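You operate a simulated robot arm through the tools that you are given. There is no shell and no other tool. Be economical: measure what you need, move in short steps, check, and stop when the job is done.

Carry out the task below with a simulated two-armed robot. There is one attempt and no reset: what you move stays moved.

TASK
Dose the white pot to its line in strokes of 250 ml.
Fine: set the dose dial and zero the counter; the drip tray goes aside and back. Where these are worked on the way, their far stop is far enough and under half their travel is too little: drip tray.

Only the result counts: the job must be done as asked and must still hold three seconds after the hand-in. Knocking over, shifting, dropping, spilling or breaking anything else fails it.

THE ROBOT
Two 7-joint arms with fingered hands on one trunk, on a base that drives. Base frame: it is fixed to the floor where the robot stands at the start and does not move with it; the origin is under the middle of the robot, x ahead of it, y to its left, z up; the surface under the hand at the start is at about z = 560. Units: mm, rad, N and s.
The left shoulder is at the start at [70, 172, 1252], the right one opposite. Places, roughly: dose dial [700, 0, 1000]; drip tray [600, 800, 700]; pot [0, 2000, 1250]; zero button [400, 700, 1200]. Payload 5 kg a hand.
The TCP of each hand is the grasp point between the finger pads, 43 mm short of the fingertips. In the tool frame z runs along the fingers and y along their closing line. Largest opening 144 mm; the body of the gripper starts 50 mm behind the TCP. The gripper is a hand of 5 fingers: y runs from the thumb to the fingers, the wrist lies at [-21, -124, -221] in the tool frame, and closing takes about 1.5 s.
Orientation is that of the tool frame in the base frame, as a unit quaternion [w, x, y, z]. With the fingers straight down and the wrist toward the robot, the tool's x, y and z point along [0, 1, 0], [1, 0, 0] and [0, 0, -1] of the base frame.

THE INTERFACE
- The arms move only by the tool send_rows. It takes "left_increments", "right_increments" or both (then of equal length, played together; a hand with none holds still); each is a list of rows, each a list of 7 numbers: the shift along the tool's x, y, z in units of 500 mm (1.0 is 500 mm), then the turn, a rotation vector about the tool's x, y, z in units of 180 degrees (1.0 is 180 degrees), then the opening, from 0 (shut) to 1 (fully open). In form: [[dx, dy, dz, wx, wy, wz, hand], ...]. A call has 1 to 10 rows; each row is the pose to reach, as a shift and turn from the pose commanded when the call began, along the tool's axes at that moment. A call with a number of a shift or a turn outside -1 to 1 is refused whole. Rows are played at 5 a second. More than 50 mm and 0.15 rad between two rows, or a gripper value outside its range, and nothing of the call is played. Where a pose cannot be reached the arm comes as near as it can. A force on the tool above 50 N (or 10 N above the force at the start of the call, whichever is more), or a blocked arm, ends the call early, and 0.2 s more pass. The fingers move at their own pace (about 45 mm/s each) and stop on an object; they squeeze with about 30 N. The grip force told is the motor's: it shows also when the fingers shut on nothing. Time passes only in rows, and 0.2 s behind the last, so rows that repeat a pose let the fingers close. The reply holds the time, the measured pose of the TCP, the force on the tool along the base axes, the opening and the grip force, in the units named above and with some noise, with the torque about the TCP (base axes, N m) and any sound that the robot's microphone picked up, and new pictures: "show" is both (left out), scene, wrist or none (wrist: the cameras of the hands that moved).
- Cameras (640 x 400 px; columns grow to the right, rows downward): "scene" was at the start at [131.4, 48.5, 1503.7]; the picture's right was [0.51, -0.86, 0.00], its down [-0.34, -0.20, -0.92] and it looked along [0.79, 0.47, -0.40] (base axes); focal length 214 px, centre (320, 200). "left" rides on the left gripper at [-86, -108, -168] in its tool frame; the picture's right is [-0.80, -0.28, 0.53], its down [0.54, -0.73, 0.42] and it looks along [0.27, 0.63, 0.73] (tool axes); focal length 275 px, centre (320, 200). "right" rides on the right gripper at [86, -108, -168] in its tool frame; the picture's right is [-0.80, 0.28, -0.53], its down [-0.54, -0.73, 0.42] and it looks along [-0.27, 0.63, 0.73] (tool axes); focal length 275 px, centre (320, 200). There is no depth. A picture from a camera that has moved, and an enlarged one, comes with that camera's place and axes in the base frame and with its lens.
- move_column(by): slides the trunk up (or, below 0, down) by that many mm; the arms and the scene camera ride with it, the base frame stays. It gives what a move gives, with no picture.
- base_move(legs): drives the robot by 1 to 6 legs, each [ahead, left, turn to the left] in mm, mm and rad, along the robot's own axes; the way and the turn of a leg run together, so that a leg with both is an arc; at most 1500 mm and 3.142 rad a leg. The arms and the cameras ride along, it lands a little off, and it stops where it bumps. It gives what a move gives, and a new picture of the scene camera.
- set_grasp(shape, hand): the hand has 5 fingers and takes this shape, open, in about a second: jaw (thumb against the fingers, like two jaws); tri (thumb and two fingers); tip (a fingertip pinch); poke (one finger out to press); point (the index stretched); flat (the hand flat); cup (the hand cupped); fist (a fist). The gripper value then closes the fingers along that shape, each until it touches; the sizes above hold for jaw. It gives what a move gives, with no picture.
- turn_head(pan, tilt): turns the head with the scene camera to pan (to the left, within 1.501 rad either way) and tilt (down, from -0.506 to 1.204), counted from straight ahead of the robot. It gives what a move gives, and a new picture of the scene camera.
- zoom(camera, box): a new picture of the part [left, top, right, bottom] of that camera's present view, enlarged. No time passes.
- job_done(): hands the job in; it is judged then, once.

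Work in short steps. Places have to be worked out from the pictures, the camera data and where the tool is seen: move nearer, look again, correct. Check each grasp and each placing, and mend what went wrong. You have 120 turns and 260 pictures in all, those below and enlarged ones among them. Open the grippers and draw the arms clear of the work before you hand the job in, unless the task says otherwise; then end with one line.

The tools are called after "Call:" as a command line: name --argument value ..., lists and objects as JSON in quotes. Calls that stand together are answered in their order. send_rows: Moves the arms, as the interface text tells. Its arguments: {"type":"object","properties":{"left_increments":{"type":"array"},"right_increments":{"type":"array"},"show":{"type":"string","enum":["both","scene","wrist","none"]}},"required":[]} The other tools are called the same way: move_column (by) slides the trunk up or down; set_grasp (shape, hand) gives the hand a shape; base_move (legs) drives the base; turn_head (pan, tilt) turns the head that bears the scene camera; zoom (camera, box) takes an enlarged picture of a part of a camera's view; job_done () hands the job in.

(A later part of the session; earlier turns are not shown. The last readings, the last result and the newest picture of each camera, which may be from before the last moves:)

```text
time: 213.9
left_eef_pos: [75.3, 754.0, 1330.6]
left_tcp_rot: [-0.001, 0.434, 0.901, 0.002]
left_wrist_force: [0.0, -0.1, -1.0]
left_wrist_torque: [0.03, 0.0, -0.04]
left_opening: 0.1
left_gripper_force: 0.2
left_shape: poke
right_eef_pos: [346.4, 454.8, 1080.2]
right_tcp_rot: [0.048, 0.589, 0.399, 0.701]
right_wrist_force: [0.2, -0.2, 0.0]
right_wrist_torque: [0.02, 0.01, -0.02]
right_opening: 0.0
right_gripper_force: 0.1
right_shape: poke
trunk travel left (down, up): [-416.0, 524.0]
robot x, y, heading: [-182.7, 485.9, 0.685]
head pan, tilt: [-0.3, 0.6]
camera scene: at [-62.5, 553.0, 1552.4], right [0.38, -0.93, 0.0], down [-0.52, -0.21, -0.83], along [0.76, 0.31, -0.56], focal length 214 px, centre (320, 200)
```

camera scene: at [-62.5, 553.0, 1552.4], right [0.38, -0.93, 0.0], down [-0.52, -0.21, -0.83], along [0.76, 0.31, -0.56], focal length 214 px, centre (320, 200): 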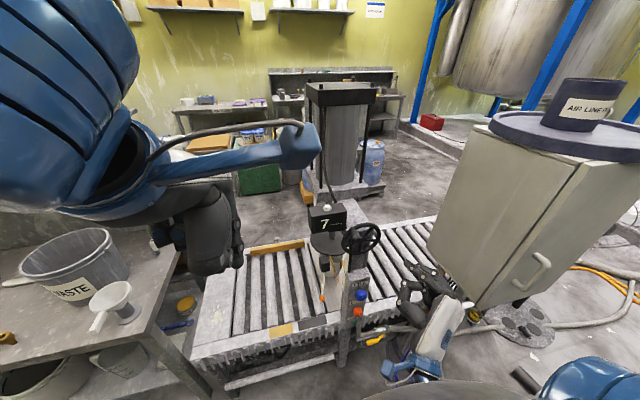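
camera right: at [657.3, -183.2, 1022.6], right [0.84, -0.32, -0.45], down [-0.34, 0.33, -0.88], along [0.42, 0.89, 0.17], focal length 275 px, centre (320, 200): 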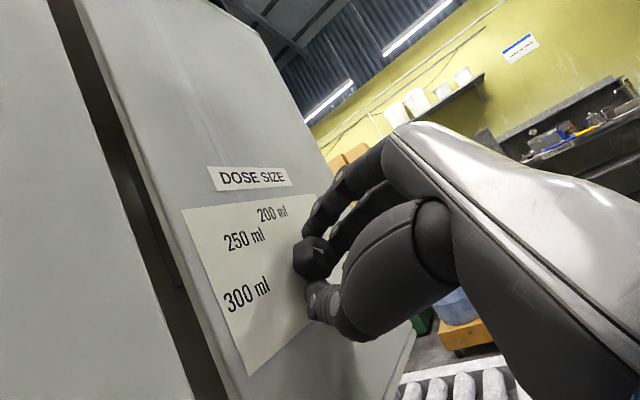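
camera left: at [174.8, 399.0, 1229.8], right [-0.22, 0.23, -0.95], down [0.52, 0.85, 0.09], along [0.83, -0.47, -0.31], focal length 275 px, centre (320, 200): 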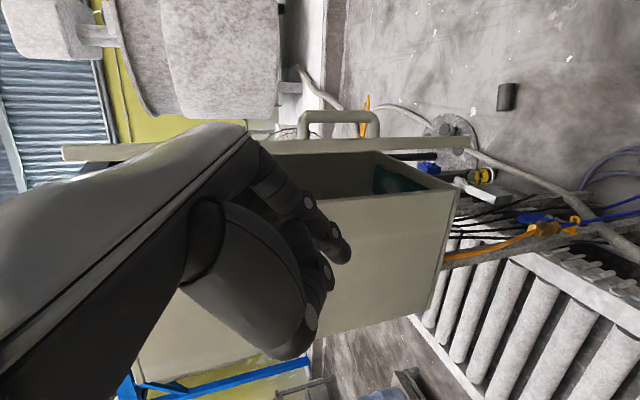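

Zero button triangulates to ≈(435,735,1163). I bring the left poking finger above it and look through the wrist camera.

Call:
send_rows --left_increments '[[-0.06, 0.067, 0, 0, 0, 0, 0], [-0.12, 0.134, 0, 0, 0, 0, 0], [-0.18, 0.2, 0.02, 0, 0, 0, 0], [-0.24, 0.267, 0.05, 0, 0, 0, 0], [-0.3, 0.334, 0.08, 0, 0, 0, 0], [-0.36, 0.4, 0.11, 0, 0, 0, 0], [-0.42, 0.467, 0.14, 0, 0, 0, 0], [-0.486, 0.534, 0.15, 0, 0, 0, 0], [-0.486, 0.534, 0.15, 0, 0, 0, 0]]' --show "both"

```text
time: 215.9
left_eef_pos: [250.8, 876.9, 1293.7]
left_tcp_rot: [-0.001, 0.434, 0.901, 0.003]
left_wrist_force: [-0.5, -0.2, 0.5]
left_wrist_torque: [0.02, -0.06, 0.02]
left_opening: 0.1
left_gripper_force: 0.2
left_shape: poke
left hand out of reach, approached as far as the arm can: row 1, 2, 3, 4, 5, 6, 7, 8, 9
right_eef_pos: [346.4, 453.6, 1080.7]
right_tcp_rot: [0.048, 0.589, 0.398, 0.701]
right_wrist_force: [-0.1, -0.2, 0.6]
right_wrist_torque: [-0.03, 0.02, 0.02]
right_opening: 0.0
right_gripper_force: 0.1
right_shape: poke
trunk travel left (down, up): [-416.0, 524.0]
robot x, y, heading: [-186.2, 489.1, 0.689]
head pan, tilt: [-0.3, 0.6]
camera scene: at [-63.8, 552.0, 1552.6], right [0.38, -0.93, 0.0], down [-0.52, -0.21, -0.83], along [0.77, 0.31, -0.56], focal length 214 px, centre (320, 200)
camera left: at [219.9, 742.5, 1461.2], right [0.28, -0.8, -0.54], down [-0.91, -0.03, -0.42], along [0.32, 0.6, -0.73], focal length 275 px, centre (320, 200)
```

scene: 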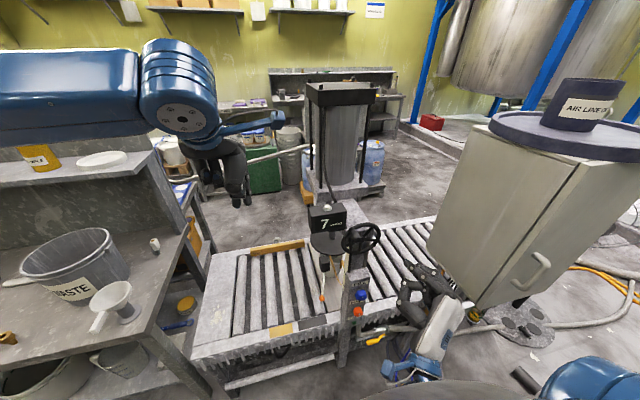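
left: 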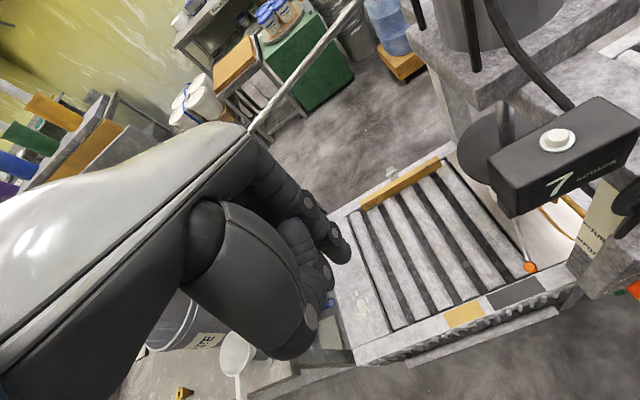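

The finger tip matches TCP+43 mm. The base must shift right ~229; first I bring the right hand inward so it clears the cabinet.

Call:
send_rows --right_increments '[[0.045, -0.058, -0.012, 0, 0, 0, 0], [0.09, -0.116, -0.024, 0, 0, 0, 0], [0.135, -0.174, -0.036, 0, 0, 0, 0], [0.18, -0.232, -0.048, 0, 0, 0, 0], [0.18, -0.232, -0.048, 0, 0, 0, 0]]' --show "none"

```text
time: 217.1
left_eef_pos: [251.8, 877.8, 1293.3]
left_tcp_rot: [-0.001, 0.434, 0.901, 0.003]
left_wrist_force: [0.2, -0.2, 0.3]
left_wrist_torque: [0.01, 0.04, -0.02]
left_opening: 0.0
left_gripper_force: 0.0
left_shape: poke
right_eef_pos: [252.6, 569.9, 1079.8]
right_tcp_rot: [0.049, 0.591, 0.398, 0.7]
right_wrist_force: [0.1, 0.1, -0.1]
right_wrist_torque: [-0.04, -0.03, 0.06]
right_opening: 0.1
right_gripper_force: 0.0
right_shape: poke
trunk travel left (down, up): [-416.0, 524.0]
robot x, y, heading: [-183.2, 485.8, 0.686]
head pan, tilt: [-0.3, 0.6]
```

Call:
base_move --legs '[[0, -229, 0], [43, 0, 0]]'

Call:
zoom --camera "left" --box '[240, 140, 560, 340]'

```text
time: 219.3
left_eef_pos: [422.0, 729.3, 1295.2]
left_tcp_rot: [0.001, 0.433, 0.902, 0.004]
left_wrist_force: [-0.4, 0.0, 0.2]
left_wrist_torque: [0.06, -0.08, 0.04]
left_opening: 0.0
left_gripper_force: 0.0
left_shape: poke
right_eef_pos: [425.1, 420.6, 1079.8]
right_tcp_rot: [0.047, 0.588, 0.398, 0.702]
right_wrist_force: [-1.3, -1.2, 0.6]
right_wrist_torque: [-0.03, 0.02, -0.02]
right_opening: 0.0
right_gripper_force: 0.1
right_shape: poke
trunk travel left (down, up): [-416.0, 524.0]
robot x, y, heading: [-9.6, 336.0, 0.686]
head pan, tilt: [-0.3, 0.6]
camera scene: at [107.6, 402.6, 1553.1], right [0.38, -0.93, 0.0], down [-0.52, -0.21, -0.83], along [0.77, 0.31, -0.56], focal length 214 px, centre (320, 200)
```

scene: 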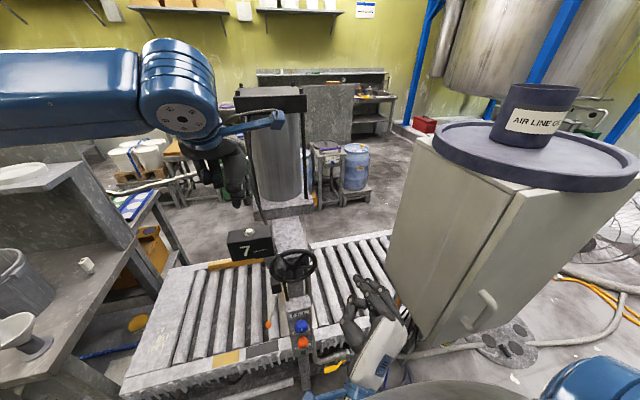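

```text
2.00 times, centred on (400, 240) of left
camera zoom: at [390.7, 593.5, 1462.6], right [0.28, -0.8, -0.54], down [-0.9, -0.03, -0.43], along [0.32, 0.6, -0.73], focal length 551 px, centre (160, 120)
```

zoom: 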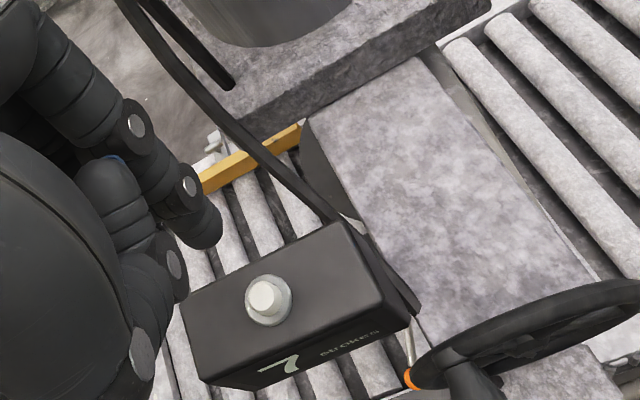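

The finger is right above the zero button; I press straight down until contact.

Call:
send_rows --left_increments '[[0, 0, 0.05, 0, 0, 0, 0], [0, 0, 0.1, 0, 0, 0, 0], [0, 0, 0.13, 0, 0, 0, 0], [0, 0, 0.15, 0, 0, 0, 0], [0, 0, 0.165, 0, 0, 0, 0], [0, 0, 0.18, 0, 0, 0, 0], [0, 0, 0.195, 0, 0, 0, 0], [0, 0, 0.21, 0, 0, 0, 0], [0, 0, 0.225, 0, 0, 0, 0]]' --show "wrist"

Call:
zoom --camera "scene" --box '[180, 180, 340, 280]'

```text
time: 220.7
left_eef_pos: [425.7, 731.6, 1217.8]
left_tcp_rot: [0.007, 0.431, 0.902, 0.008]
left_wrist_force: [0.9, -1.2, 20.2]
left_wrist_torque: [-0.05, -0.05, 0.07]
left_opening: 0.1
left_gripper_force: 0.1
left_shape: poke
left hand out of reach, approached as far as the arm can: row 6, 7
right_eef_pos: [426.9, 421.2, 1079.5]
right_tcp_rot: [0.047, 0.59, 0.399, 0.7]
right_wrist_force: [-0.1, -0.6, -0.3]
right_wrist_torque: [0.04, -0.04, 0.04]
right_opening: 0.0
right_gripper_force: 0.0
right_shape: poke
trunk travel left (down, up): [-416.0, 524.0]
robot x, y, heading: [-11.5, 335.3, 0.688]
head pan, tilt: [-0.3, 0.6]
stopped in row 7 (left hand): the force on the tool passed its limit at 60 N (the readings are from after the stop); the commanded pose is now the measured one
camera left: at [393.4, 596.2, 1384.5], right [0.29, -0.8, -0.53], down [-0.9, -0.03, -0.44], along [0.34, 0.61, -0.72], focal length 275 px, centre (320, 200)
```

left: 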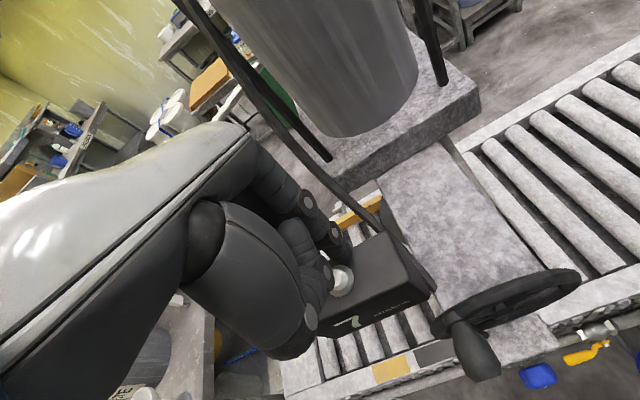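

```text
4.00 times, centred on (260, 230) of scene
camera zoom: at [111.1, 404.2, 1552.2], right [0.38, -0.93, 0.0], down [-0.52, -0.21, -0.83], along [0.76, 0.31, -0.56], focal length 858 px, centre (560, 80)
```

zoom: 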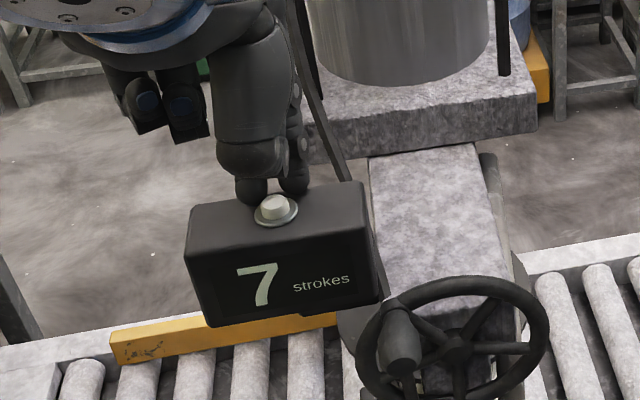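

The finger landed ~25 mm behind the button. I lift, pull back 25 mm toward the robot, and press again.

Call:
send_rows --left_increments '[[0, 0, -0.07, 0, 0, 0, 0], [0, -0.025, -0.08, 0, 0, 0, 0], [-0.004, -0.05, -0.08, 0, 0, 0, 0], [-0.004, -0.05, -0.06, 0, 0, 0, 0], [-0.004, -0.05, -0.045, 0, 0, 0, 0], [-0.004, -0.05, -0.03, 0, 0, 0, 0], [-0.004, -0.05, -0.015, 0, 0, 0, 0], [-0.004, -0.05, 0, 0, 0, 0, 0], [-0.004, -0.05, 0.01, 0, 0, 0, 0]]' --show "none"

Call:
zoom --camera "scene" --box '[180, 180, 340, 280]'

```text
time: 222.7
left_eef_pos: [407.6, 715.9, 1218.2]
left_tcp_rot: [0.008, 0.431, 0.902, 0.007]
left_wrist_force: [4.5, 3.7, 26.7]
left_wrist_torque: [0.48, 0.17, -0.1]
left_opening: 0.2
left_gripper_force: 0.0
left_shape: poke
left hand out of reach, approached as far as the arm can: row 9
right_eef_pos: [426.0, 423.0, 1079.5]
right_tcp_rot: [0.048, 0.589, 0.399, 0.701]
right_wrist_force: [0.0, -0.2, 1.5]
right_wrist_torque: [0.01, 0.03, 0.0]
right_opening: 0.0
right_gripper_force: 0.1
right_shape: poke
trunk travel left (down, up): [-416.0, 524.0]
robot x, y, heading: [-14.0, 341.2, 0.688]
head pan, tilt: [-0.3, 0.6]
```

```text
4.00 times, centred on (260, 230) of scene
camera zoom: at [111.3, 404.3, 1552.9], right [0.38, -0.93, 0.0], down [-0.52, -0.21, -0.83], along [0.76, 0.31, -0.56], focal length 858 px, centre (560, 80)
```

zoom: 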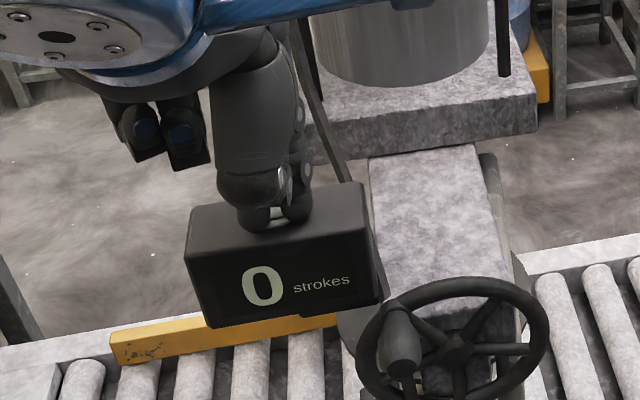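

Counter shows 0. Next, the drip-tray lever: knob ≈(410,738,708), below the counter. I lift the hand, go left, and yaw it −81° so the pads can straddle the knob sideways.

Call:
send_rows --left_increments '[[0, 0, -0.09, 0, 0, 0, 0], [0.02, 0, -0.13, 0, 0, 0.045, 0], [0.09, 0, -0.13, 0, 0, 0.09, 0], [0.17, 0, -0.13, 0, 0, 0.135, 0], [0.25, 0, -0.13, 0, 0, 0.18, 0], [0.33, 0, -0.13, 0, 0, 0.225, 0], [0.41, 0, -0.1, 0, 0, 0.27, 0], [0.41, 0, -0.02, 0, 0, 0.315, 0], [0.41, 0, 0.07, 0, 0, 0.36, 0], [0.41, 0, 0.16, 0, 0, 0.405, 0]]' --show "none"

Call:
set_grasp --hand "left" --shape "jaw"

```text
time: 224.9
left_eef_pos: [278.5, 876.8, 1132.9]
left_tcp_rot: [0.002, 0.883, 0.469, 0.008]
left_wrist_force: [0.2, 0.9, 0.2]
left_wrist_torque: [-0.04, 0.0, -0.02]
left_opening: 0.0
left_gripper_force: 0.2
left_shape: poke
right_eef_pos: [427.1, 424.0, 1079.7]
right_tcp_rot: [0.048, 0.589, 0.401, 0.7]
right_wrist_force: [0.7, 0.0, 0.2]
right_wrist_torque: [0.03, -0.02, -0.03]
right_opening: 0.0
right_gripper_force: 0.0
right_shape: poke
trunk travel left (down, up): [-416.0, 524.0]
robot x, y, heading: [-12.1, 339.0, 0.688]
head pan, tilt: [-0.3, 0.6]
```

```text
time: 225.8
left_eef_pos: [280.3, 875.5, 1135.2]
left_tcp_rot: [0.001, 0.883, 0.469, 0.007]
left_wrist_force: [-0.3, 0.0, 1.1]
left_wrist_torque: [0.0, 0.02, 0.02]
left_opening: 143.7
left_gripper_force: 0.0
left_shape: jaw
right_eef_pos: [427.7, 421.7, 1079.2]
right_tcp_rot: [0.047, 0.59, 0.399, 0.701]
right_wrist_force: [0.0, 0.2, 0.7]
right_wrist_torque: [0.02, 0.03, 0.0]
right_opening: 0.0
right_gripper_force: 0.1
right_shape: poke
trunk travel left (down, up): [-416.0, 524.0]
robot x, y, heading: [-9.4, 341.1, 0.685]
head pan, tilt: [-0.3, 0.6]
```

Call:
send_rows --left_increments '[[0, 0, 0.095, 0, 0, 0, 0.5], [0, 0, 0.19, 0, 0, 0, 0.5], [0, 0, 0.285, 0, 0, 0, 0.5], [0, 0, 0.38, 0, 0, 0, 0.5], [0, 0, 0.475, 0, 0, 0, 0.5], [0, 0, 0.57, 0, 0, 0, 0.5], [0, 0, 0.66, 0, 0, 0, 0.5]]' --show "wrist"

```text
time: 227.4
left_eef_pos: [271.7, 864.4, 858.2]
left_tcp_rot: [0.0, 0.883, 0.469, 0.009]
left_wrist_force: [0.6, -0.5, -0.4]
left_wrist_torque: [0.01, -0.03, 0.03]
left_opening: 71.9
left_gripper_force: 0.0
left_shape: jaw
left hand out of reach, approached as far as the arm can: row 6, 7
right_eef_pos: [425.8, 422.3, 1079.8]
right_tcp_rot: [0.047, 0.589, 0.399, 0.702]
right_wrist_force: [0.1, -0.3, 0.3]
right_wrist_torque: [-0.02, 0.02, 0.01]
right_opening: 0.0
right_gripper_force: 0.1
right_shape: poke
trunk travel left (down, up): [-416.0, 524.0]
robot x, y, heading: [-9.8, 337.5, 0.689]
head pan, tilt: [-0.3, 0.6]
camera left: at [132.3, 854.1, 1025.1], right [-0.67, -0.5, -0.55], down [-0.29, 0.86, -0.42], along [0.68, -0.12, -0.72], focal length 275 px, centre (320, 200)
```

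left: 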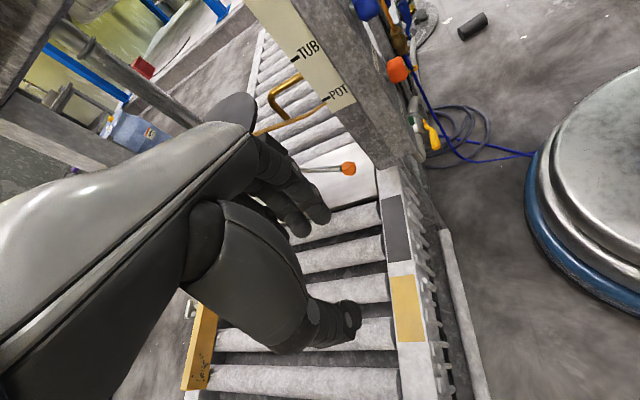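

I lower the column 60 and move the hand over the knob (≈(412,737)).

Call:
move_column --by -55

Call:
send_rows --left_increments '[[-0.013, 0.094, 0, 0, 0, 0, 0.45], [-0.027, 0.187, 0, 0, 0, 0, 0.45], [-0.04, 0.28, 0, 0, 0, 0, 0.45], [-0.054, 0.374, 0, 0, 0, 0, 0.45], [-0.054, 0.374, 0, 0, 0, 0, 0.45]]' --show "wrist"

```text
time: 228.4
left_eef_pos: [272.2, 864.7, 804.8]
left_tcp_rot: [-0.001, 0.883, 0.469, 0.008]
left_wrist_force: [-0.3, 0.6, 0.7]
left_wrist_torque: [0.02, -0.01, 0.01]
left_opening: 72.1
left_gripper_force: 0.0
left_shape: jaw
right_eef_pos: [427.4, 422.4, 1024.1]
right_tcp_rot: [0.048, 0.589, 0.399, 0.701]
right_wrist_force: [0.3, 0.3, 0.4]
right_wrist_torque: [0.01, 0.01, -0.02]
right_opening: 0.0
right_gripper_force: 0.1
right_shape: poke
trunk travel left (down, up): [-361.0, 579.0]
robot x, y, heading: [-9.1, 337.4, 0.691]
head pan, tilt: [-0.3, 0.6]
```

```text
time: 229.6
left_eef_pos: [344.2, 798.9, 828.1]
left_tcp_rot: [0.0, 0.883, 0.468, 0.006]
left_wrist_force: [-0.4, -0.2, -0.4]
left_wrist_torque: [0.04, -0.04, -0.03]
left_opening: 64.9
left_gripper_force: 0.0
left_shape: jaw
left hand out of reach, approached as far as the arm can: row 1, 2, 3, 4, 5
right_eef_pos: [427.5, 421.7, 1023.3]
right_tcp_rot: [0.047, 0.589, 0.4, 0.701]
right_wrist_force: [-0.2, -0.2, -0.3]
right_wrist_torque: [-0.03, -0.02, 0.02]
right_opening: 0.1
right_gripper_force: 0.1
right_shape: poke
trunk travel left (down, up): [-361.0, 579.0]
robot x, y, heading: [-11.8, 339.6, 0.687]
head pan, tilt: [-0.3, 0.6]
camera left: at [205.9, 789.4, 992.6], right [-0.68, -0.5, -0.55], down [-0.29, 0.86, -0.42], along [0.68, -0.12, -0.72], focal length 275 px, centre (320, 200)
```

left: 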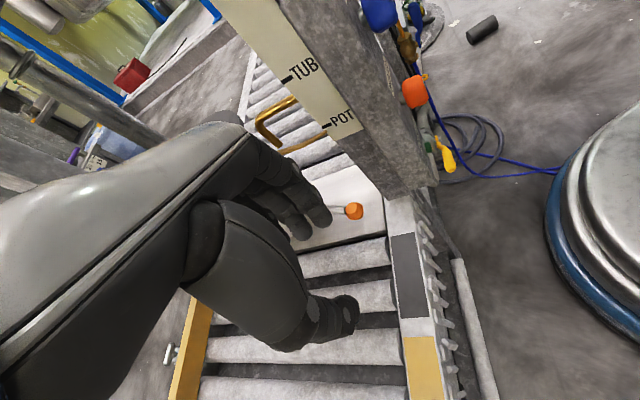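

Call:
base_move --legs '[[13, -91, 0]]'

Call:
zoom --camera "left" --box '[200, 100, 520, 340]'

```text
time: 230.7
left_eef_pos: [413.2, 738.4, 825.9]
left_tcp_rot: [-0.002, 0.883, 0.47, 0.008]
left_wrist_force: [-0.6, -0.5, 0.2]
left_wrist_torque: [0.04, 0.04, 0.0]
left_opening: 64.6
left_gripper_force: 0.1
left_shape: jaw
right_eef_pos: [495.5, 359.4, 1023.6]
right_tcp_rot: [0.046, 0.59, 0.399, 0.701]
right_wrist_force: [0.6, -0.5, 0.6]
right_wrist_torque: [0.01, -0.06, 0.06]
right_opening: 0.0
right_gripper_force: 0.1
right_shape: poke
trunk travel left (down, up): [-361.0, 579.0]
robot x, y, heading: [57.6, 277.1, 0.685]
head pan, tilt: [-0.3, 0.6]
camera scene: at [180.3, 342.5, 1497.3], right [0.38, -0.93, 0.0], down [-0.52, -0.21, -0.82], along [0.76, 0.31, -0.57], focal length 214 px, centre (320, 200)
```

scene: 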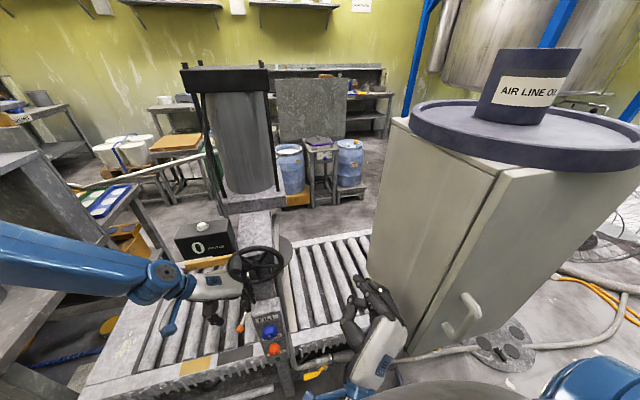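

```text
1.67 times, centred on (360, 220) of left
camera zoom: at [273.6, 727.3, 992.6], right [-0.68, -0.5, -0.55], down [-0.29, 0.86, -0.42], along [0.68, -0.12, -0.72], focal length 459 px, centre (253, 167)
```

zoom: 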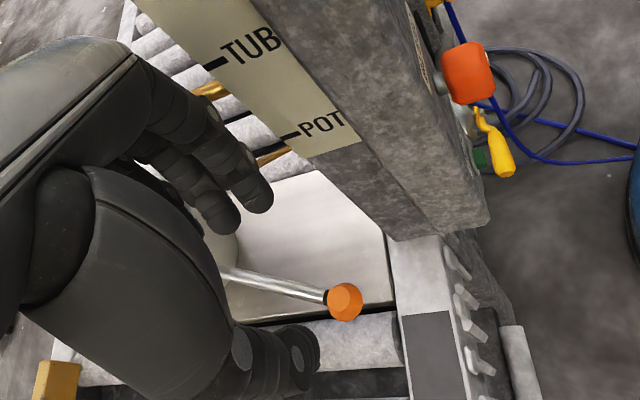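

Call:
move_column --by -112

Call:
zoom --camera "left" --box '[200, 100, 520, 340]'

```text
time: 232.0
left_eef_pos: [417.4, 740.4, 720.8]
left_tcp_rot: [0.001, 0.884, 0.467, 0.013]
left_wrist_force: [-0.4, -0.2, 1.9]
left_wrist_torque: [0.02, -0.23, -0.1]
left_opening: 64.6
left_gripper_force: 0.0
left_shape: jaw
right_eef_pos: [495.3, 360.4, 913.1]
right_tcp_rot: [0.047, 0.59, 0.4, 0.7]
right_wrist_force: [1.4, 0.4, -0.9]
right_wrist_torque: [0.04, -0.01, 0.02]
right_opening: 0.0
right_gripper_force: 0.0
right_shape: poke
trunk travel left (down, up): [-251.0, 689.0]
robot x, y, heading: [55.1, 274.6, 0.688]
head pan, tilt: [-0.3, 0.6]
stopped: the force on the tool passed its limit at 54 N (the readings are from after the stop); the commanded pose is now the measured one
```

```text
1.67 times, centred on (360, 220) of left
camera zoom: at [276.2, 728.3, 885.2], right [-0.67, -0.49, -0.56], down [-0.28, 0.86, -0.42], along [0.69, -0.12, -0.72], focal length 459 px, centre (253, 167)
```

zoom: 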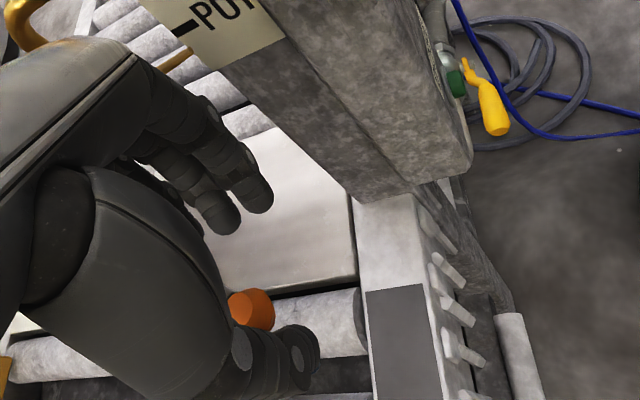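

The knob is between the pads (nearer the thumb). I close on it and try swinging it to the left along its arc.

Call:
send_rows --left_increments '[[0, 0, 0, 0, 0, 0, 0.2], [0, 0, 0, 0, 0, 0, 0.1], [0, 0, 0, 0, 0, 0, 0], [0, 0, 0, 0, 0, 0, 0], [0, 0, 0, 0, 0, 0, 0], [0.032, -0.038, 0, 0, 0, 0, 0], [0.064, -0.077, 0, 0, 0, 0, 0], [0.096, -0.115, 0, 0, 0, 0, 0], [0.128, -0.154, 0, 0, 0, 0, 0]]' --show "both"

```text
time: 234.0
left_eef_pos: [389.1, 837.3, 722.8]
left_tcp_rot: [0.0, 0.883, 0.468, 0.014]
left_wrist_force: [0.7, 0.2, 0.9]
left_wrist_torque: [0.01, -0.03, 0.01]
left_opening: 0.1
left_gripper_force: 30.4
left_shape: jaw
right_eef_pos: [493.9, 361.2, 915.1]
right_tcp_rot: [0.047, 0.589, 0.4, 0.701]
right_wrist_force: [0.1, 0.2, 0.1]
right_wrist_torque: [0.01, 0.01, -0.06]
right_opening: 0.2
right_gripper_force: 0.1
right_shape: poke
trunk travel left (down, up): [-251.0, 689.0]
robot x, y, heading: [55.4, 278.0, 0.681]
head pan, tilt: [-0.3, 0.6]
camera scene: at [178.8, 344.1, 1387.6], right [0.38, -0.93, 0.0], down [-0.52, -0.21, -0.83], along [0.76, 0.31, -0.56], focal length 214 px, centre (320, 200)
camera left: at [247.7, 825.5, 886.2], right [-0.67, -0.49, -0.56], down [-0.29, 0.86, -0.42], along [0.69, -0.12, -0.72], focal length 275 px, centre (320, 200)
```

scene: 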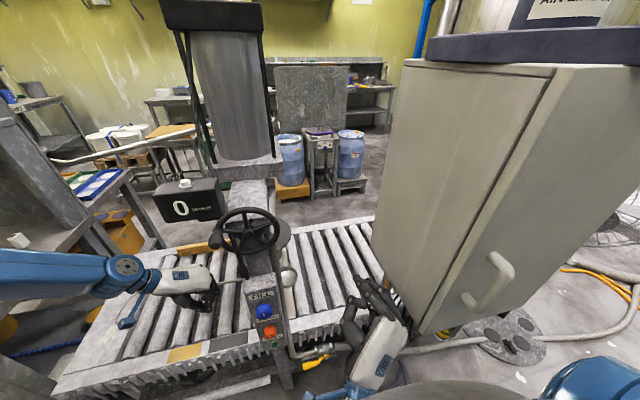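
left: 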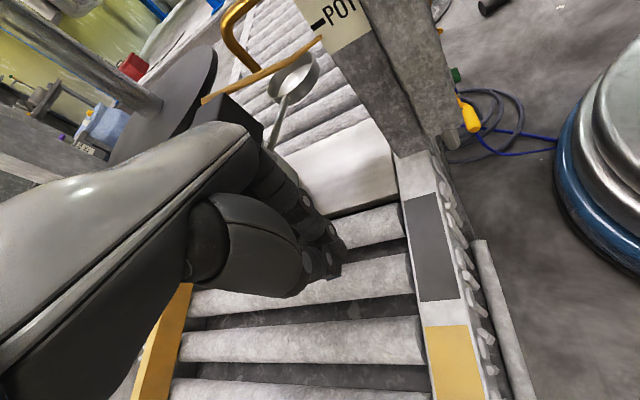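

The tray cup has swung out to the right. I lift the hand and check the lever's position.

Call:
move_column --by 110

Call:
zoom --camera "left" --box '[0, 0, 640, 400]'

Call:
zoom --camera "scene" --box '[100, 200, 320, 380]'

```text
time: 235.4
left_eef_pos: [388.4, 836.1, 832.6]
left_tcp_rot: [0.0, 0.884, 0.467, 0.013]
left_wrist_force: [-0.2, 0.4, 0.3]
left_wrist_torque: [-0.01, -0.01, 0.0]
left_opening: 0.1
left_gripper_force: 29.9
left_shape: jaw
right_eef_pos: [495.5, 360.1, 1024.6]
right_tcp_rot: [0.047, 0.59, 0.399, 0.701]
right_wrist_force: [-0.4, -0.1, 0.4]
right_wrist_torque: [0.02, -0.01, -0.01]
right_opening: 0.2
right_gripper_force: 0.1
right_shape: poke
trunk travel left (down, up): [-361.0, 579.0]
robot x, y, heading: [58.3, 276.3, 0.688]
head pan, tilt: [-0.3, 0.6]
```

```text
1.00 times, centred on (320, 200) of left (not enlarged: the box is as wide or as high as the picture)
camera zoom: at [248.2, 824.8, 996.2], right [-0.67, -0.49, -0.56], down [-0.29, 0.86, -0.42], along [0.69, -0.12, -0.72], focal length 275 px, centre (320, 200)
```

zoom: 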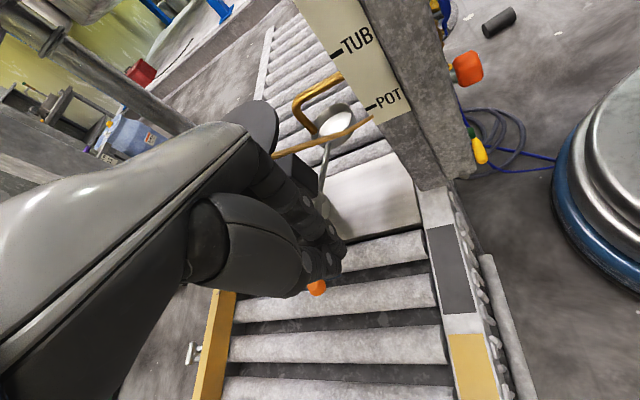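

```text
2.22 times, centred on (210, 290) of scene
camera zoom: at [179.5, 343.6, 1497.5], right [0.38, -0.93, 0.0], down [-0.52, -0.21, -0.82], along [0.76, 0.31, -0.57], focal length 477 px, centre (564, 0)
```

zoom: 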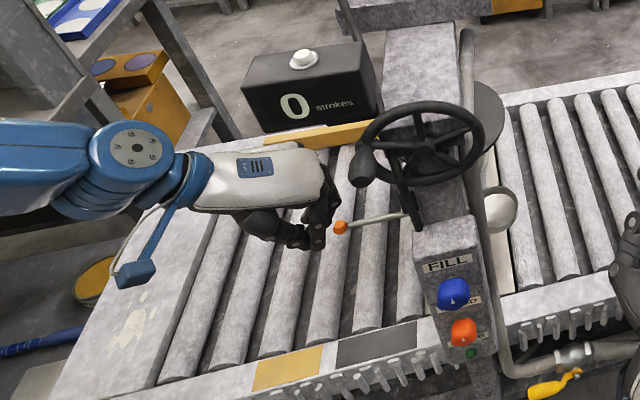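

The lever now points left (knob ≈(455,877)); swung ~54°. To be sure it's at its far stop I push it on from behind.

Call:
send_rows --left_increments '[[0.02, 0.03, 0, 0, 0, 0, 0], [0.03, 0.055, 0, 0, 0, 0, 0]]' --show "none"

Call:
move_column --by -105

Call:
send_rows --left_increments '[[0.04, 0.003, 0, 0, 0, 0, 0], [0.08, 0.006, 0, 0, 0, 0, 0], [0.12, 0.012, 0, 0, 0, 0, 0], [0.16, 0.03, 0, 0, 0, 0, 0], [0.2, 0.05, 0, 0, 0, 0, 0]]' --show "wrist"

Call:
zoom --camera "scene" --box '[100, 200, 320, 380]'

```text
time: 236.0
left_eef_pos: [406.5, 835.9, 832.9]
left_tcp_rot: [0.0, 0.884, 0.468, 0.014]
left_wrist_force: [0.1, -0.5, -0.7]
left_wrist_torque: [-0.03, -0.06, 0.03]
left_opening: 0.0
left_gripper_force: 30.1
left_shape: jaw
left hand out of reach, approached as far as the arm can: row 2
right_eef_pos: [491.9, 360.8, 1025.5]
right_tcp_rot: [0.046, 0.589, 0.4, 0.701]
right_wrist_force: [0.7, 0.6, 0.1]
right_wrist_torque: [0.01, 0.02, 0.02]
right_opening: 0.0
right_gripper_force: 0.1
right_shape: poke
trunk travel left (down, up): [-361.0, 579.0]
robot x, y, heading: [59.0, 275.5, 0.684]
head pan, tilt: [-0.3, 0.6]
```

```text
time: 237.4
left_eef_pos: [408.0, 836.0, 726.8]
left_tcp_rot: [0.0, 0.884, 0.468, 0.013]
left_wrist_force: [-0.2, -0.1, 0.1]
left_wrist_torque: [0.0, -0.01, 0.01]
left_opening: 0.0
left_gripper_force: 30.0
left_shape: jaw
right_eef_pos: [495.5, 359.3, 919.8]
right_tcp_rot: [0.047, 0.59, 0.4, 0.7]
right_wrist_force: [0.4, -0.5, 0.5]
right_wrist_torque: [0.01, 0.04, 0.0]
right_opening: 0.0
right_gripper_force: 0.2
right_shape: poke
trunk travel left (down, up): [-256.0, 684.0]
robot x, y, heading: [57.0, 276.4, 0.684]
head pan, tilt: [-0.3, 0.6]
```

```text
time: 238.6
left_eef_pos: [460.4, 890.8, 764.9]
left_tcp_rot: [-0.002, 0.883, 0.469, 0.013]
left_wrist_force: [-0.8, -0.6, 0.0]
left_wrist_torque: [0.03, 0.0, -0.01]
left_opening: 0.0
left_gripper_force: 30.2
left_shape: jaw
left hand out of reach, approached as far as the arm can: row 1, 2, 3, 4, 5
right_eef_pos: [495.0, 360.1, 918.8]
right_tcp_rot: [0.047, 0.591, 0.398, 0.7]
right_wrist_force: [0.5, 0.2, -0.3]
right_wrist_torque: [-0.03, -0.03, 0.03]
right_opening: 0.0
right_gripper_force: 0.1
right_shape: poke
trunk travel left (down, up): [-256.0, 684.0]
robot x, y, heading: [56.3, 274.8, 0.691]
head pan, tilt: [-0.3, 0.6]
camera left: at [319.5, 878.1, 928.8], right [-0.67, -0.49, -0.56], down [-0.29, 0.86, -0.42], along [0.68, -0.12, -0.72], focal length 275 px, centre (320, 200)
```

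left: 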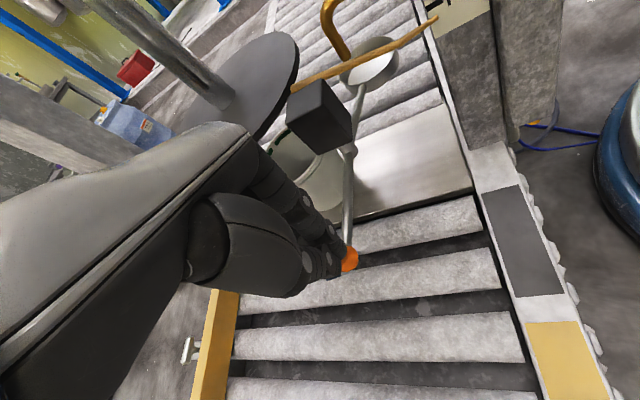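

```text
2.22 times, centred on (210, 290) of scene
camera zoom: at [180.1, 343.0, 1392.5], right [0.38, -0.93, 0.0], down [-0.52, -0.21, -0.82], along [0.76, 0.31, -0.57], focal length 477 px, centre (564, 0)
```

zoom: 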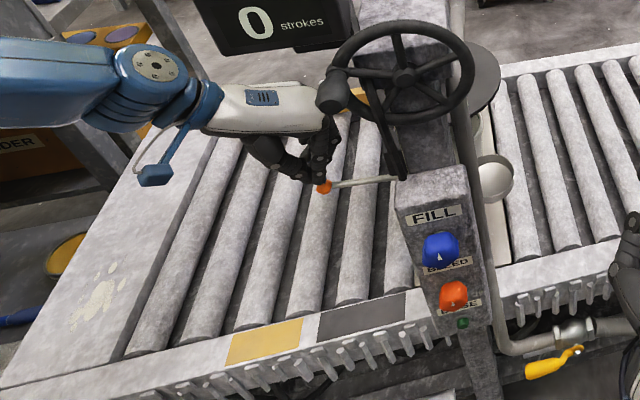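

The tray is swung ~80° aside, the pot is open with its green line visible. Now the DOSE button (green, ≈(413,602,600)): I lift the left hand and bring the right finger inward and down.

Call:
send_rows --left_increments '[[-0.02, 0, -0.08, 0, 0, 0, 0], [-0.06, 0, -0.16, 0, 0, 0, 0], [-0.1, 0, -0.24, 0, 0, 0, 0], [-0.15, 0, -0.32, 0, 0, 0, 0], [-0.2, 0, -0.4, 0, 0, 0, 0]]' --right_increments '[[-0.011, -0.084, -0.01, 0, 0, 0, 0], [-0.022, -0.168, -0.02, 0, 0, 0, 0], [-0.033, -0.252, -0.03, 0, 0, 0, 0], [-0.044, -0.336, -0.04, 0, 0, 0, 0], [-0.044, -0.336, -0.04, 0, 0, 0, 0]]' --show "none"

Call:
base_move --legs '[[-20, 125, 0]]'

Call:
move_column --by -120

Call:
zoom --camera "right" --box '[0, 0, 640, 400]'

```text
time: 239.8
left_eef_pos: [399.2, 804.9, 963.5]
left_tcp_rot: [0.0, 0.884, 0.468, 0.014]
left_wrist_force: [0.4, -0.4, 0.3]
left_wrist_torque: [0.08, -0.04, 0.02]
left_opening: 0.0
left_gripper_force: 29.4
left_shape: jaw
right_eef_pos: [414.2, 450.8, 799.9]
right_tcp_rot: [0.046, 0.589, 0.398, 0.701]
right_wrist_force: [-0.2, 0.8, 0.5]
right_wrist_torque: [-0.04, 0.0, 0.02]
right_opening: 0.0
right_gripper_force: 0.1
right_shape: poke
trunk travel left (down, up): [-256.0, 684.0]
robot x, y, heading: [58.3, 276.0, 0.682]
head pan, tilt: [-0.3, 0.6]
```

```text
time: 241.1
left_eef_pos: [305.0, 888.1, 962.1]
left_tcp_rot: [0.001, 0.883, 0.469, 0.013]
left_wrist_force: [-1.1, 1.0, -0.3]
left_wrist_torque: [-0.03, -0.04, 0.05]
left_opening: 0.1
left_gripper_force: 29.5
left_shape: jaw
right_eef_pos: [322.3, 534.3, 799.5]
right_tcp_rot: [0.047, 0.589, 0.4, 0.701]
right_wrist_force: [0.1, 0.1, 0.5]
right_wrist_torque: [-0.01, 0.03, 0.01]
right_opening: 0.0
right_gripper_force: 0.1
right_shape: poke
trunk travel left (down, up): [-256.0, 684.0]
robot x, y, heading: [-39.9, 357.8, 0.689]
head pan, tilt: [-0.3, 0.6]
camera scene: at [84.9, 426.2, 1392.6], right [0.38, -0.93, 0.0], down [-0.52, -0.21, -0.83], along [0.76, 0.31, -0.56], focal length 214 px, centre (320, 200)
```

scene: 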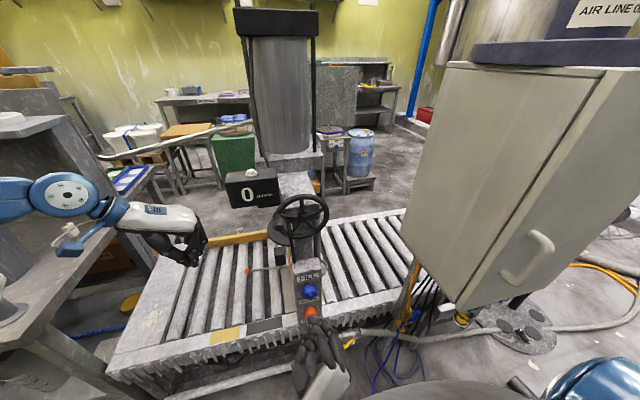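

```text
time: 242.6
left_eef_pos: [304.6, 887.6, 843.0]
left_tcp_rot: [0.001, 0.883, 0.469, 0.013]
left_wrist_force: [-0.1, -0.1, 0.6]
left_wrist_torque: [0.0, 0.02, 0.01]
left_opening: 0.0
left_gripper_force: 29.9
left_shape: jaw
right_eef_pos: [320.3, 535.1, 679.5]
right_tcp_rot: [0.047, 0.589, 0.4, 0.701]
right_wrist_force: [0.0, -0.6, 0.5]
right_wrist_torque: [-0.04, 0.03, 0.01]
right_opening: 0.2
right_gripper_force: 0.1
right_shape: poke
trunk travel left (down, up): [-136.0, 804.0]
robot x, y, heading: [-38.1, 359.6, 0.688]
head pan, tilt: [-0.3, 0.6]
```

```text
1.00 times, centred on (320, 200) of right (not enlarged: the box is as wide or as high as the picture)
camera zoom: at [105.7, 569.1, 682.7], right [-0.11, -0.89, -0.45], down [0.23, 0.41, -0.88], along [0.97, -0.2, 0.17], focal length 275 px, centre (320, 200)
```

zoom: 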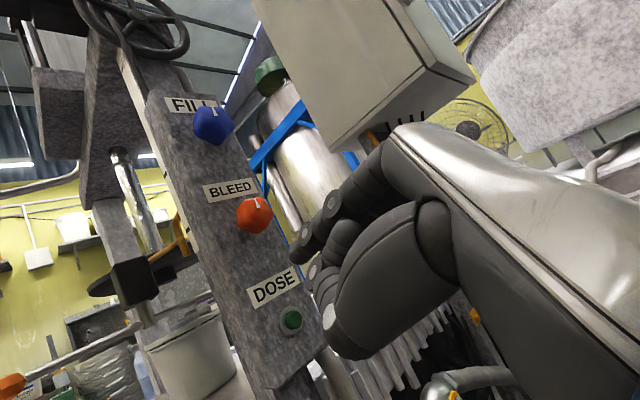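

The green DOSE button triangulates to ≈(405,589,637). I lower 43 mm and poke forward until contact.

Call:
move_column --by -43

Call:
send_rows --right_increments '[[0, 0, 0.05, 0, 0, 0, 0], [0, 0, 0.08, 0, 0, 0, 0], [0, 0, 0.1, 0, 0, 0, 0], [0, 0, 0.112, 0, 0, 0, 0], [0, 0, 0.124, 0, 0, 0, 0], [0, 0, 0.136, 0, 0, 0, 0], [0, 0, 0.148, 0, 0, 0, 0], [0, 0, 0.16, 0, 0, 0, 0]]' --show "both"

```text
time: 243.4
left_eef_pos: [304.7, 887.5, 799.6]
left_tcp_rot: [0.0, 0.883, 0.469, 0.013]
left_wrist_force: [-0.1, -1.4, -0.2]
left_wrist_torque: [0.01, -0.03, 0.01]
left_opening: 0.0
left_gripper_force: 29.8
left_shape: jaw
right_eef_pos: [321.4, 534.2, 636.2]
right_tcp_rot: [0.047, 0.589, 0.4, 0.701]
right_wrist_force: [0.0, 0.4, 0.0]
right_wrist_torque: [0.03, 0.02, 0.02]
right_opening: 0.0
right_gripper_force: 0.1
right_shape: poke
trunk travel left (down, up): [-93.0, 847.0]
robot x, y, heading: [-37.2, 355.4, 0.683]
head pan, tilt: [-0.3, 0.6]
```

```text
time: 244.7
left_eef_pos: [304.1, 886.4, 800.7]
left_tcp_rot: [0.001, 0.883, 0.468, 0.013]
left_wrist_force: [0.5, 0.3, -1.4]
left_wrist_torque: [-0.03, 0.04, 0.02]
left_opening: 0.2
left_gripper_force: 30.1
left_shape: jaw
right_eef_pos: [371.8, 564.7, 636.0]
right_tcp_rot: [0.047, 0.589, 0.399, 0.701]
right_wrist_force: [-24.1, -15.5, 5.9]
right_wrist_torque: [0.18, -0.33, 0.05]
right_opening: 0.0
right_gripper_force: 0.0
right_shape: poke
trunk travel left (down, up): [-93.0, 847.0]
robot x, y, heading: [-34.0, 357.9, 0.688]
head pan, tilt: [-0.3, 0.6]
stopped in row 6 (right hand): the force on the tool passed its limit at 58 N (the readings are from after the stop); the commanded pose is now the measured one
camera scene: at [83.8, 424.7, 1229.7], right [0.38, -0.93, 0.0], down [-0.52, -0.21, -0.83], along [0.76, 0.31, -0.56], focal length 214 px, centre (320, 200)
camera right: at [155.6, 598.5, 639.7], right [-0.11, -0.89, -0.45], down [0.24, 0.42, -0.88], along [0.97, -0.2, 0.17], focal length 275 px, centre (320, 200)
```

scene: 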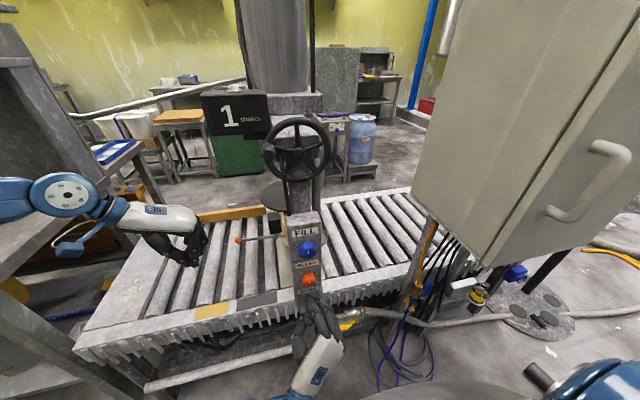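
right: 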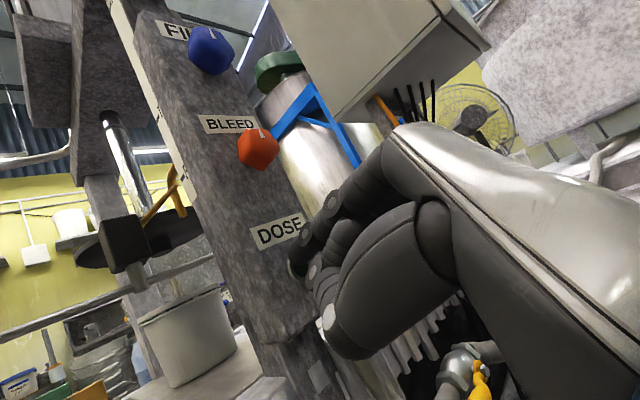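

Stroke counted: 1. I retract the finger and look at the pot through the left camera.

Call:
send_rows --right_increments '[[0, 0, -0.02, 0, 0, 0, 0], [0, 0, -0.05, 0, 0, 0, 0], [0, 0, -0.05, 0, 0, 0, 0]]' --left_increments '[[0, 0, -0.05, 0, 0, 0, 0], [0.04, 0, -0.13, 0, 0, 0, 0], [0.08, 0, -0.2, 0, 0, 0, 0]]' --show "none"

Call:
zoom --camera "left" --box '[0, 0, 640, 400]'

```text
time: 245.5
left_eef_pos: [324.6, 919.5, 900.6]
left_tcp_rot: [0.001, 0.884, 0.468, 0.013]
left_wrist_force: [-1.1, 0.0, 0.6]
left_wrist_torque: [0.02, -0.05, 0.02]
left_opening: 0.0
left_gripper_force: 30.3
left_shape: jaw
right_eef_pos: [351.8, 551.2, 635.9]
right_tcp_rot: [0.046, 0.589, 0.4, 0.701]
right_wrist_force: [-0.3, -0.6, 0.1]
right_wrist_torque: [0.01, 0.01, -0.01]
right_opening: 0.1
right_gripper_force: 0.1
right_shape: poke
trunk travel left (down, up): [-93.0, 847.0]
robot x, y, heading: [-38.1, 362.1, 0.69]
head pan, tilt: [-0.3, 0.6]
```

```text
1.00 times, centred on (320, 200) of left (not enlarged: the box is as wide or as high as the picture)
camera zoom: at [183.6, 907.5, 1065.2], right [-0.67, -0.49, -0.56], down [-0.29, 0.86, -0.42], along [0.69, -0.12, -0.72], focal length 275 px, centre (320, 200)
```

zoom: 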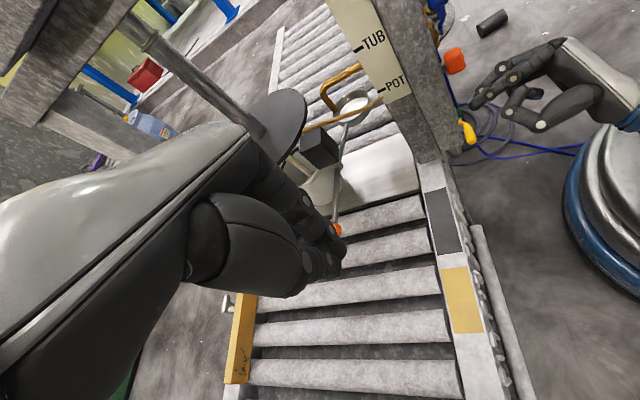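

Call:
send_rows --left_increments '[[0.03, -0.02, 0, 0, 0, -0.045, 0], [0.06, -0.04, 0, 0, 0, -0.09, 0], [0.09, -0.06, 0, 0, 0, -0.135, 0], [0.12, -0.08, 0, 0, 0, -0.15, 0]]' --show "none"

Call:
zoom --camera "left" --box '[300, 60, 520, 220]'

```text
time: 246.5
left_eef_pos: [324.1, 991.6, 902.2]
left_tcp_rot: [0.004, 0.75, 0.662, 0.012]
left_wrist_force: [-0.5, 0.8, -0.6]
left_wrist_torque: [0.0, -0.02, -0.03]
left_opening: 0.0
left_gripper_force: 30.3
left_shape: jaw
right_eef_pos: [351.4, 552.8, 636.2]
right_tcp_rot: [0.047, 0.59, 0.399, 0.7]
right_wrist_force: [-0.2, -0.1, -0.1]
right_wrist_torque: [-0.02, 0.02, -0.01]
right_opening: 0.0
right_gripper_force: 0.0
right_shape: poke
trunk travel left (down, up): [-93.0, 847.0]
robot x, y, heading: [-36.8, 356.1, 0.687]
head pan, tilt: [-0.3, 0.6]
```

```text
2.50 times, centred on (410, 140) of left
camera zoom: at [203.6, 918.4, 1065.6], right [-0.37, -0.75, -0.55], down [-0.64, 0.63, -0.43], along [0.67, 0.2, -0.71], focal length 688 px, centre (95, 350)
```

zoom: 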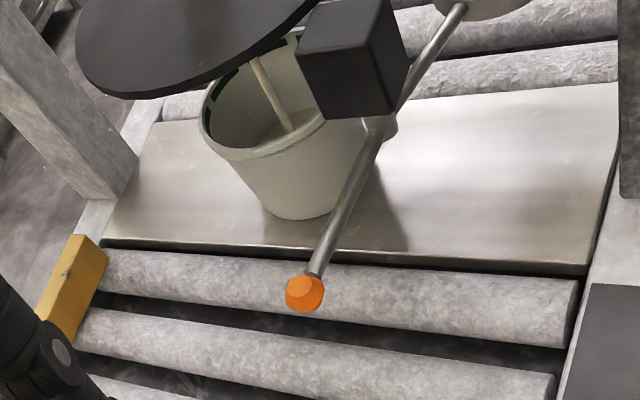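

Perfect view: the stream is running into the pot. I wait for the stroke to finish and look again.

Call:
send_rows --right_increments '[[0, 0, 0, 0, 0, 0, 0], [0, 0, 0, 0, 0, 0, 0], [0, 0, 0, 0, 0, 0, 0], [0, 0, 0, 0, 0, 0, 0], [0, 0, 0, 0, 0, 0, 0], [0, 0, 0, 0, 0, 0, 0], [0, 0, 0, 0, 0, 0, 0], [0, 0, 0, 0, 0, 0, 0], [0, 0, 0, 0, 0, 0, 0], [0, 0, 0, 0, 0, 0, 0]]' --show "none"

Call:
zoom --camera "left" --box '[340, 60, 460, 150]'

```text
time: 248.7
left_eef_pos: [324.6, 991.5, 901.4]
left_tcp_rot: [0.004, 0.75, 0.661, 0.012]
left_wrist_force: [0.0, 0.4, -0.4]
left_wrist_torque: [0.0, 0.02, 0.03]
left_opening: 0.1
left_gripper_force: 29.7
left_shape: jaw
right_eef_pos: [350.7, 552.0, 636.5]
right_tcp_rot: [0.047, 0.59, 0.399, 0.7]
right_wrist_force: [-1.6, -0.2, 0.4]
right_wrist_torque: [-0.02, -0.02, -0.02]
right_opening: 0.2
right_gripper_force: 0.0
right_shape: poke
trunk travel left (down, up): [-93.0, 847.0]
robot x, y, heading: [-38.6, 357.6, 0.688]
head pan, tilt: [-0.3, 0.6]
```

```text
4.44 times, centred on (400, 105) of left
camera zoom: at [203.5, 917.8, 1065.8], right [-0.37, -0.75, -0.55], down [-0.64, 0.63, -0.43], along [0.67, 0.2, -0.71], focal length 1224 px, centre (-36, 622)
```

zoom: 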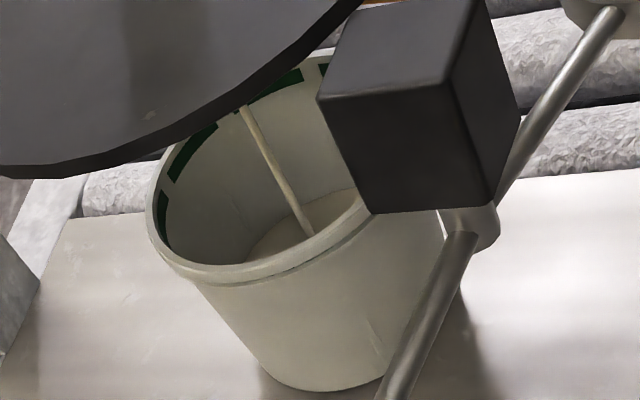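

Call:
send_rows --right_increments '[[0, 0, 0, 0, 0, 0, 0], [0, 0, 0, 0, 0, 0, 0], [0, 0, 0, 0, 0, 0, 0], [0, 0, 0, 0, 0, 0, 0], [0, 0, 0, 0, 0, 0, 0], [0, 0, 0, 0, 0, 0, 0], [0, 0, 0, 0, 0, 0, 0], [0, 0, 0, 0, 0, 0, 0], [0, 0, 0, 0, 0, 0, 0], [0, 0, 0, 0, 0, 0, 0]]' --show "none"

Call:
send_rows --right_increments '[[0, 0, 0, 0, 0, 0, 0], [0, 0, 0, 0, 0, 0, 0], [0, 0, 0, 0, 0, 0, 0], [0, 0, 0, 0, 0, 0, 0], [0, 0, 0, 0, 0, 0, 0], [0, 0, 0, 0, 0, 0, 0], [0, 0, 0, 0, 0, 0, 0], [0, 0, 0, 0, 0, 0, 0], [0, 0, 0, 0, 0, 0, 0], [0, 0, 0, 0, 0, 0, 0]]' --show "none"

Call:
zoom --camera "left" --box '[340, 60, 460, 150]'

```text
time: 250.9
left_eef_pos: [325.4, 991.8, 900.9]
left_tcp_rot: [0.005, 0.75, 0.661, 0.012]
left_wrist_force: [0.3, 0.4, 0.3]
left_wrist_torque: [0.01, 0.05, 0.02]
left_opening: 0.0
left_gripper_force: 30.0
left_shape: jaw
right_eef_pos: [352.1, 552.4, 635.2]
right_tcp_rot: [0.047, 0.59, 0.399, 0.701]
right_wrist_force: [0.4, -0.1, 0.4]
right_wrist_torque: [0.01, -0.01, 0.01]
right_opening: 0.1
right_gripper_force: 0.0
right_shape: poke
trunk travel left (down, up): [-93.0, 847.0]
robot x, y, heading: [-37.9, 360.4, 0.69]
head pan, tilt: [-0.3, 0.6]
```

```text
time: 253.1
left_eef_pos: [324.5, 990.5, 902.0]
left_tcp_rot: [0.004, 0.75, 0.662, 0.013]
left_wrist_force: [0.0, 0.4, 0.1]
left_wrist_torque: [0.03, -0.02, -0.01]
left_opening: 0.0
left_gripper_force: 29.9
left_shape: jaw
right_eef_pos: [350.4, 551.5, 635.2]
right_tcp_rot: [0.047, 0.59, 0.399, 0.7]
right_wrist_force: [-0.5, -0.7, 0.7]
right_wrist_torque: [0.02, -0.02, -0.03]
right_opening: 0.1
right_gripper_force: 0.0
right_shape: poke
trunk travel left (down, up): [-93.0, 847.0]
robot x, y, heading: [-40.0, 360.0, 0.684]
head pan, tilt: [-0.3, 0.6]
```

```text
4.44 times, centred on (400, 105) of left
camera zoom: at [203.5, 917.8, 1065.8], right [-0.37, -0.75, -0.55], down [-0.64, 0.63, -0.43], along [0.67, 0.2, -0.71], focal length 1224 px, centre (-36, 622)
```

zoom: 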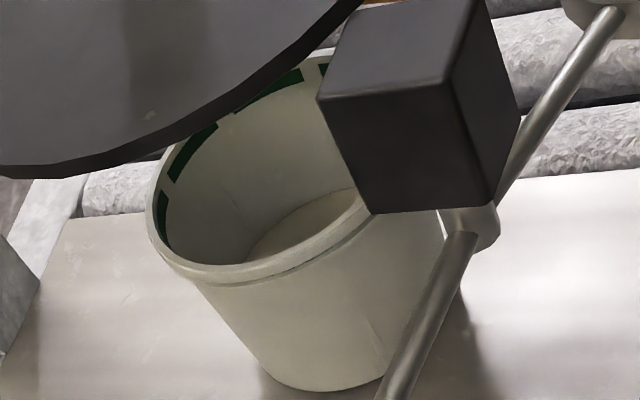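

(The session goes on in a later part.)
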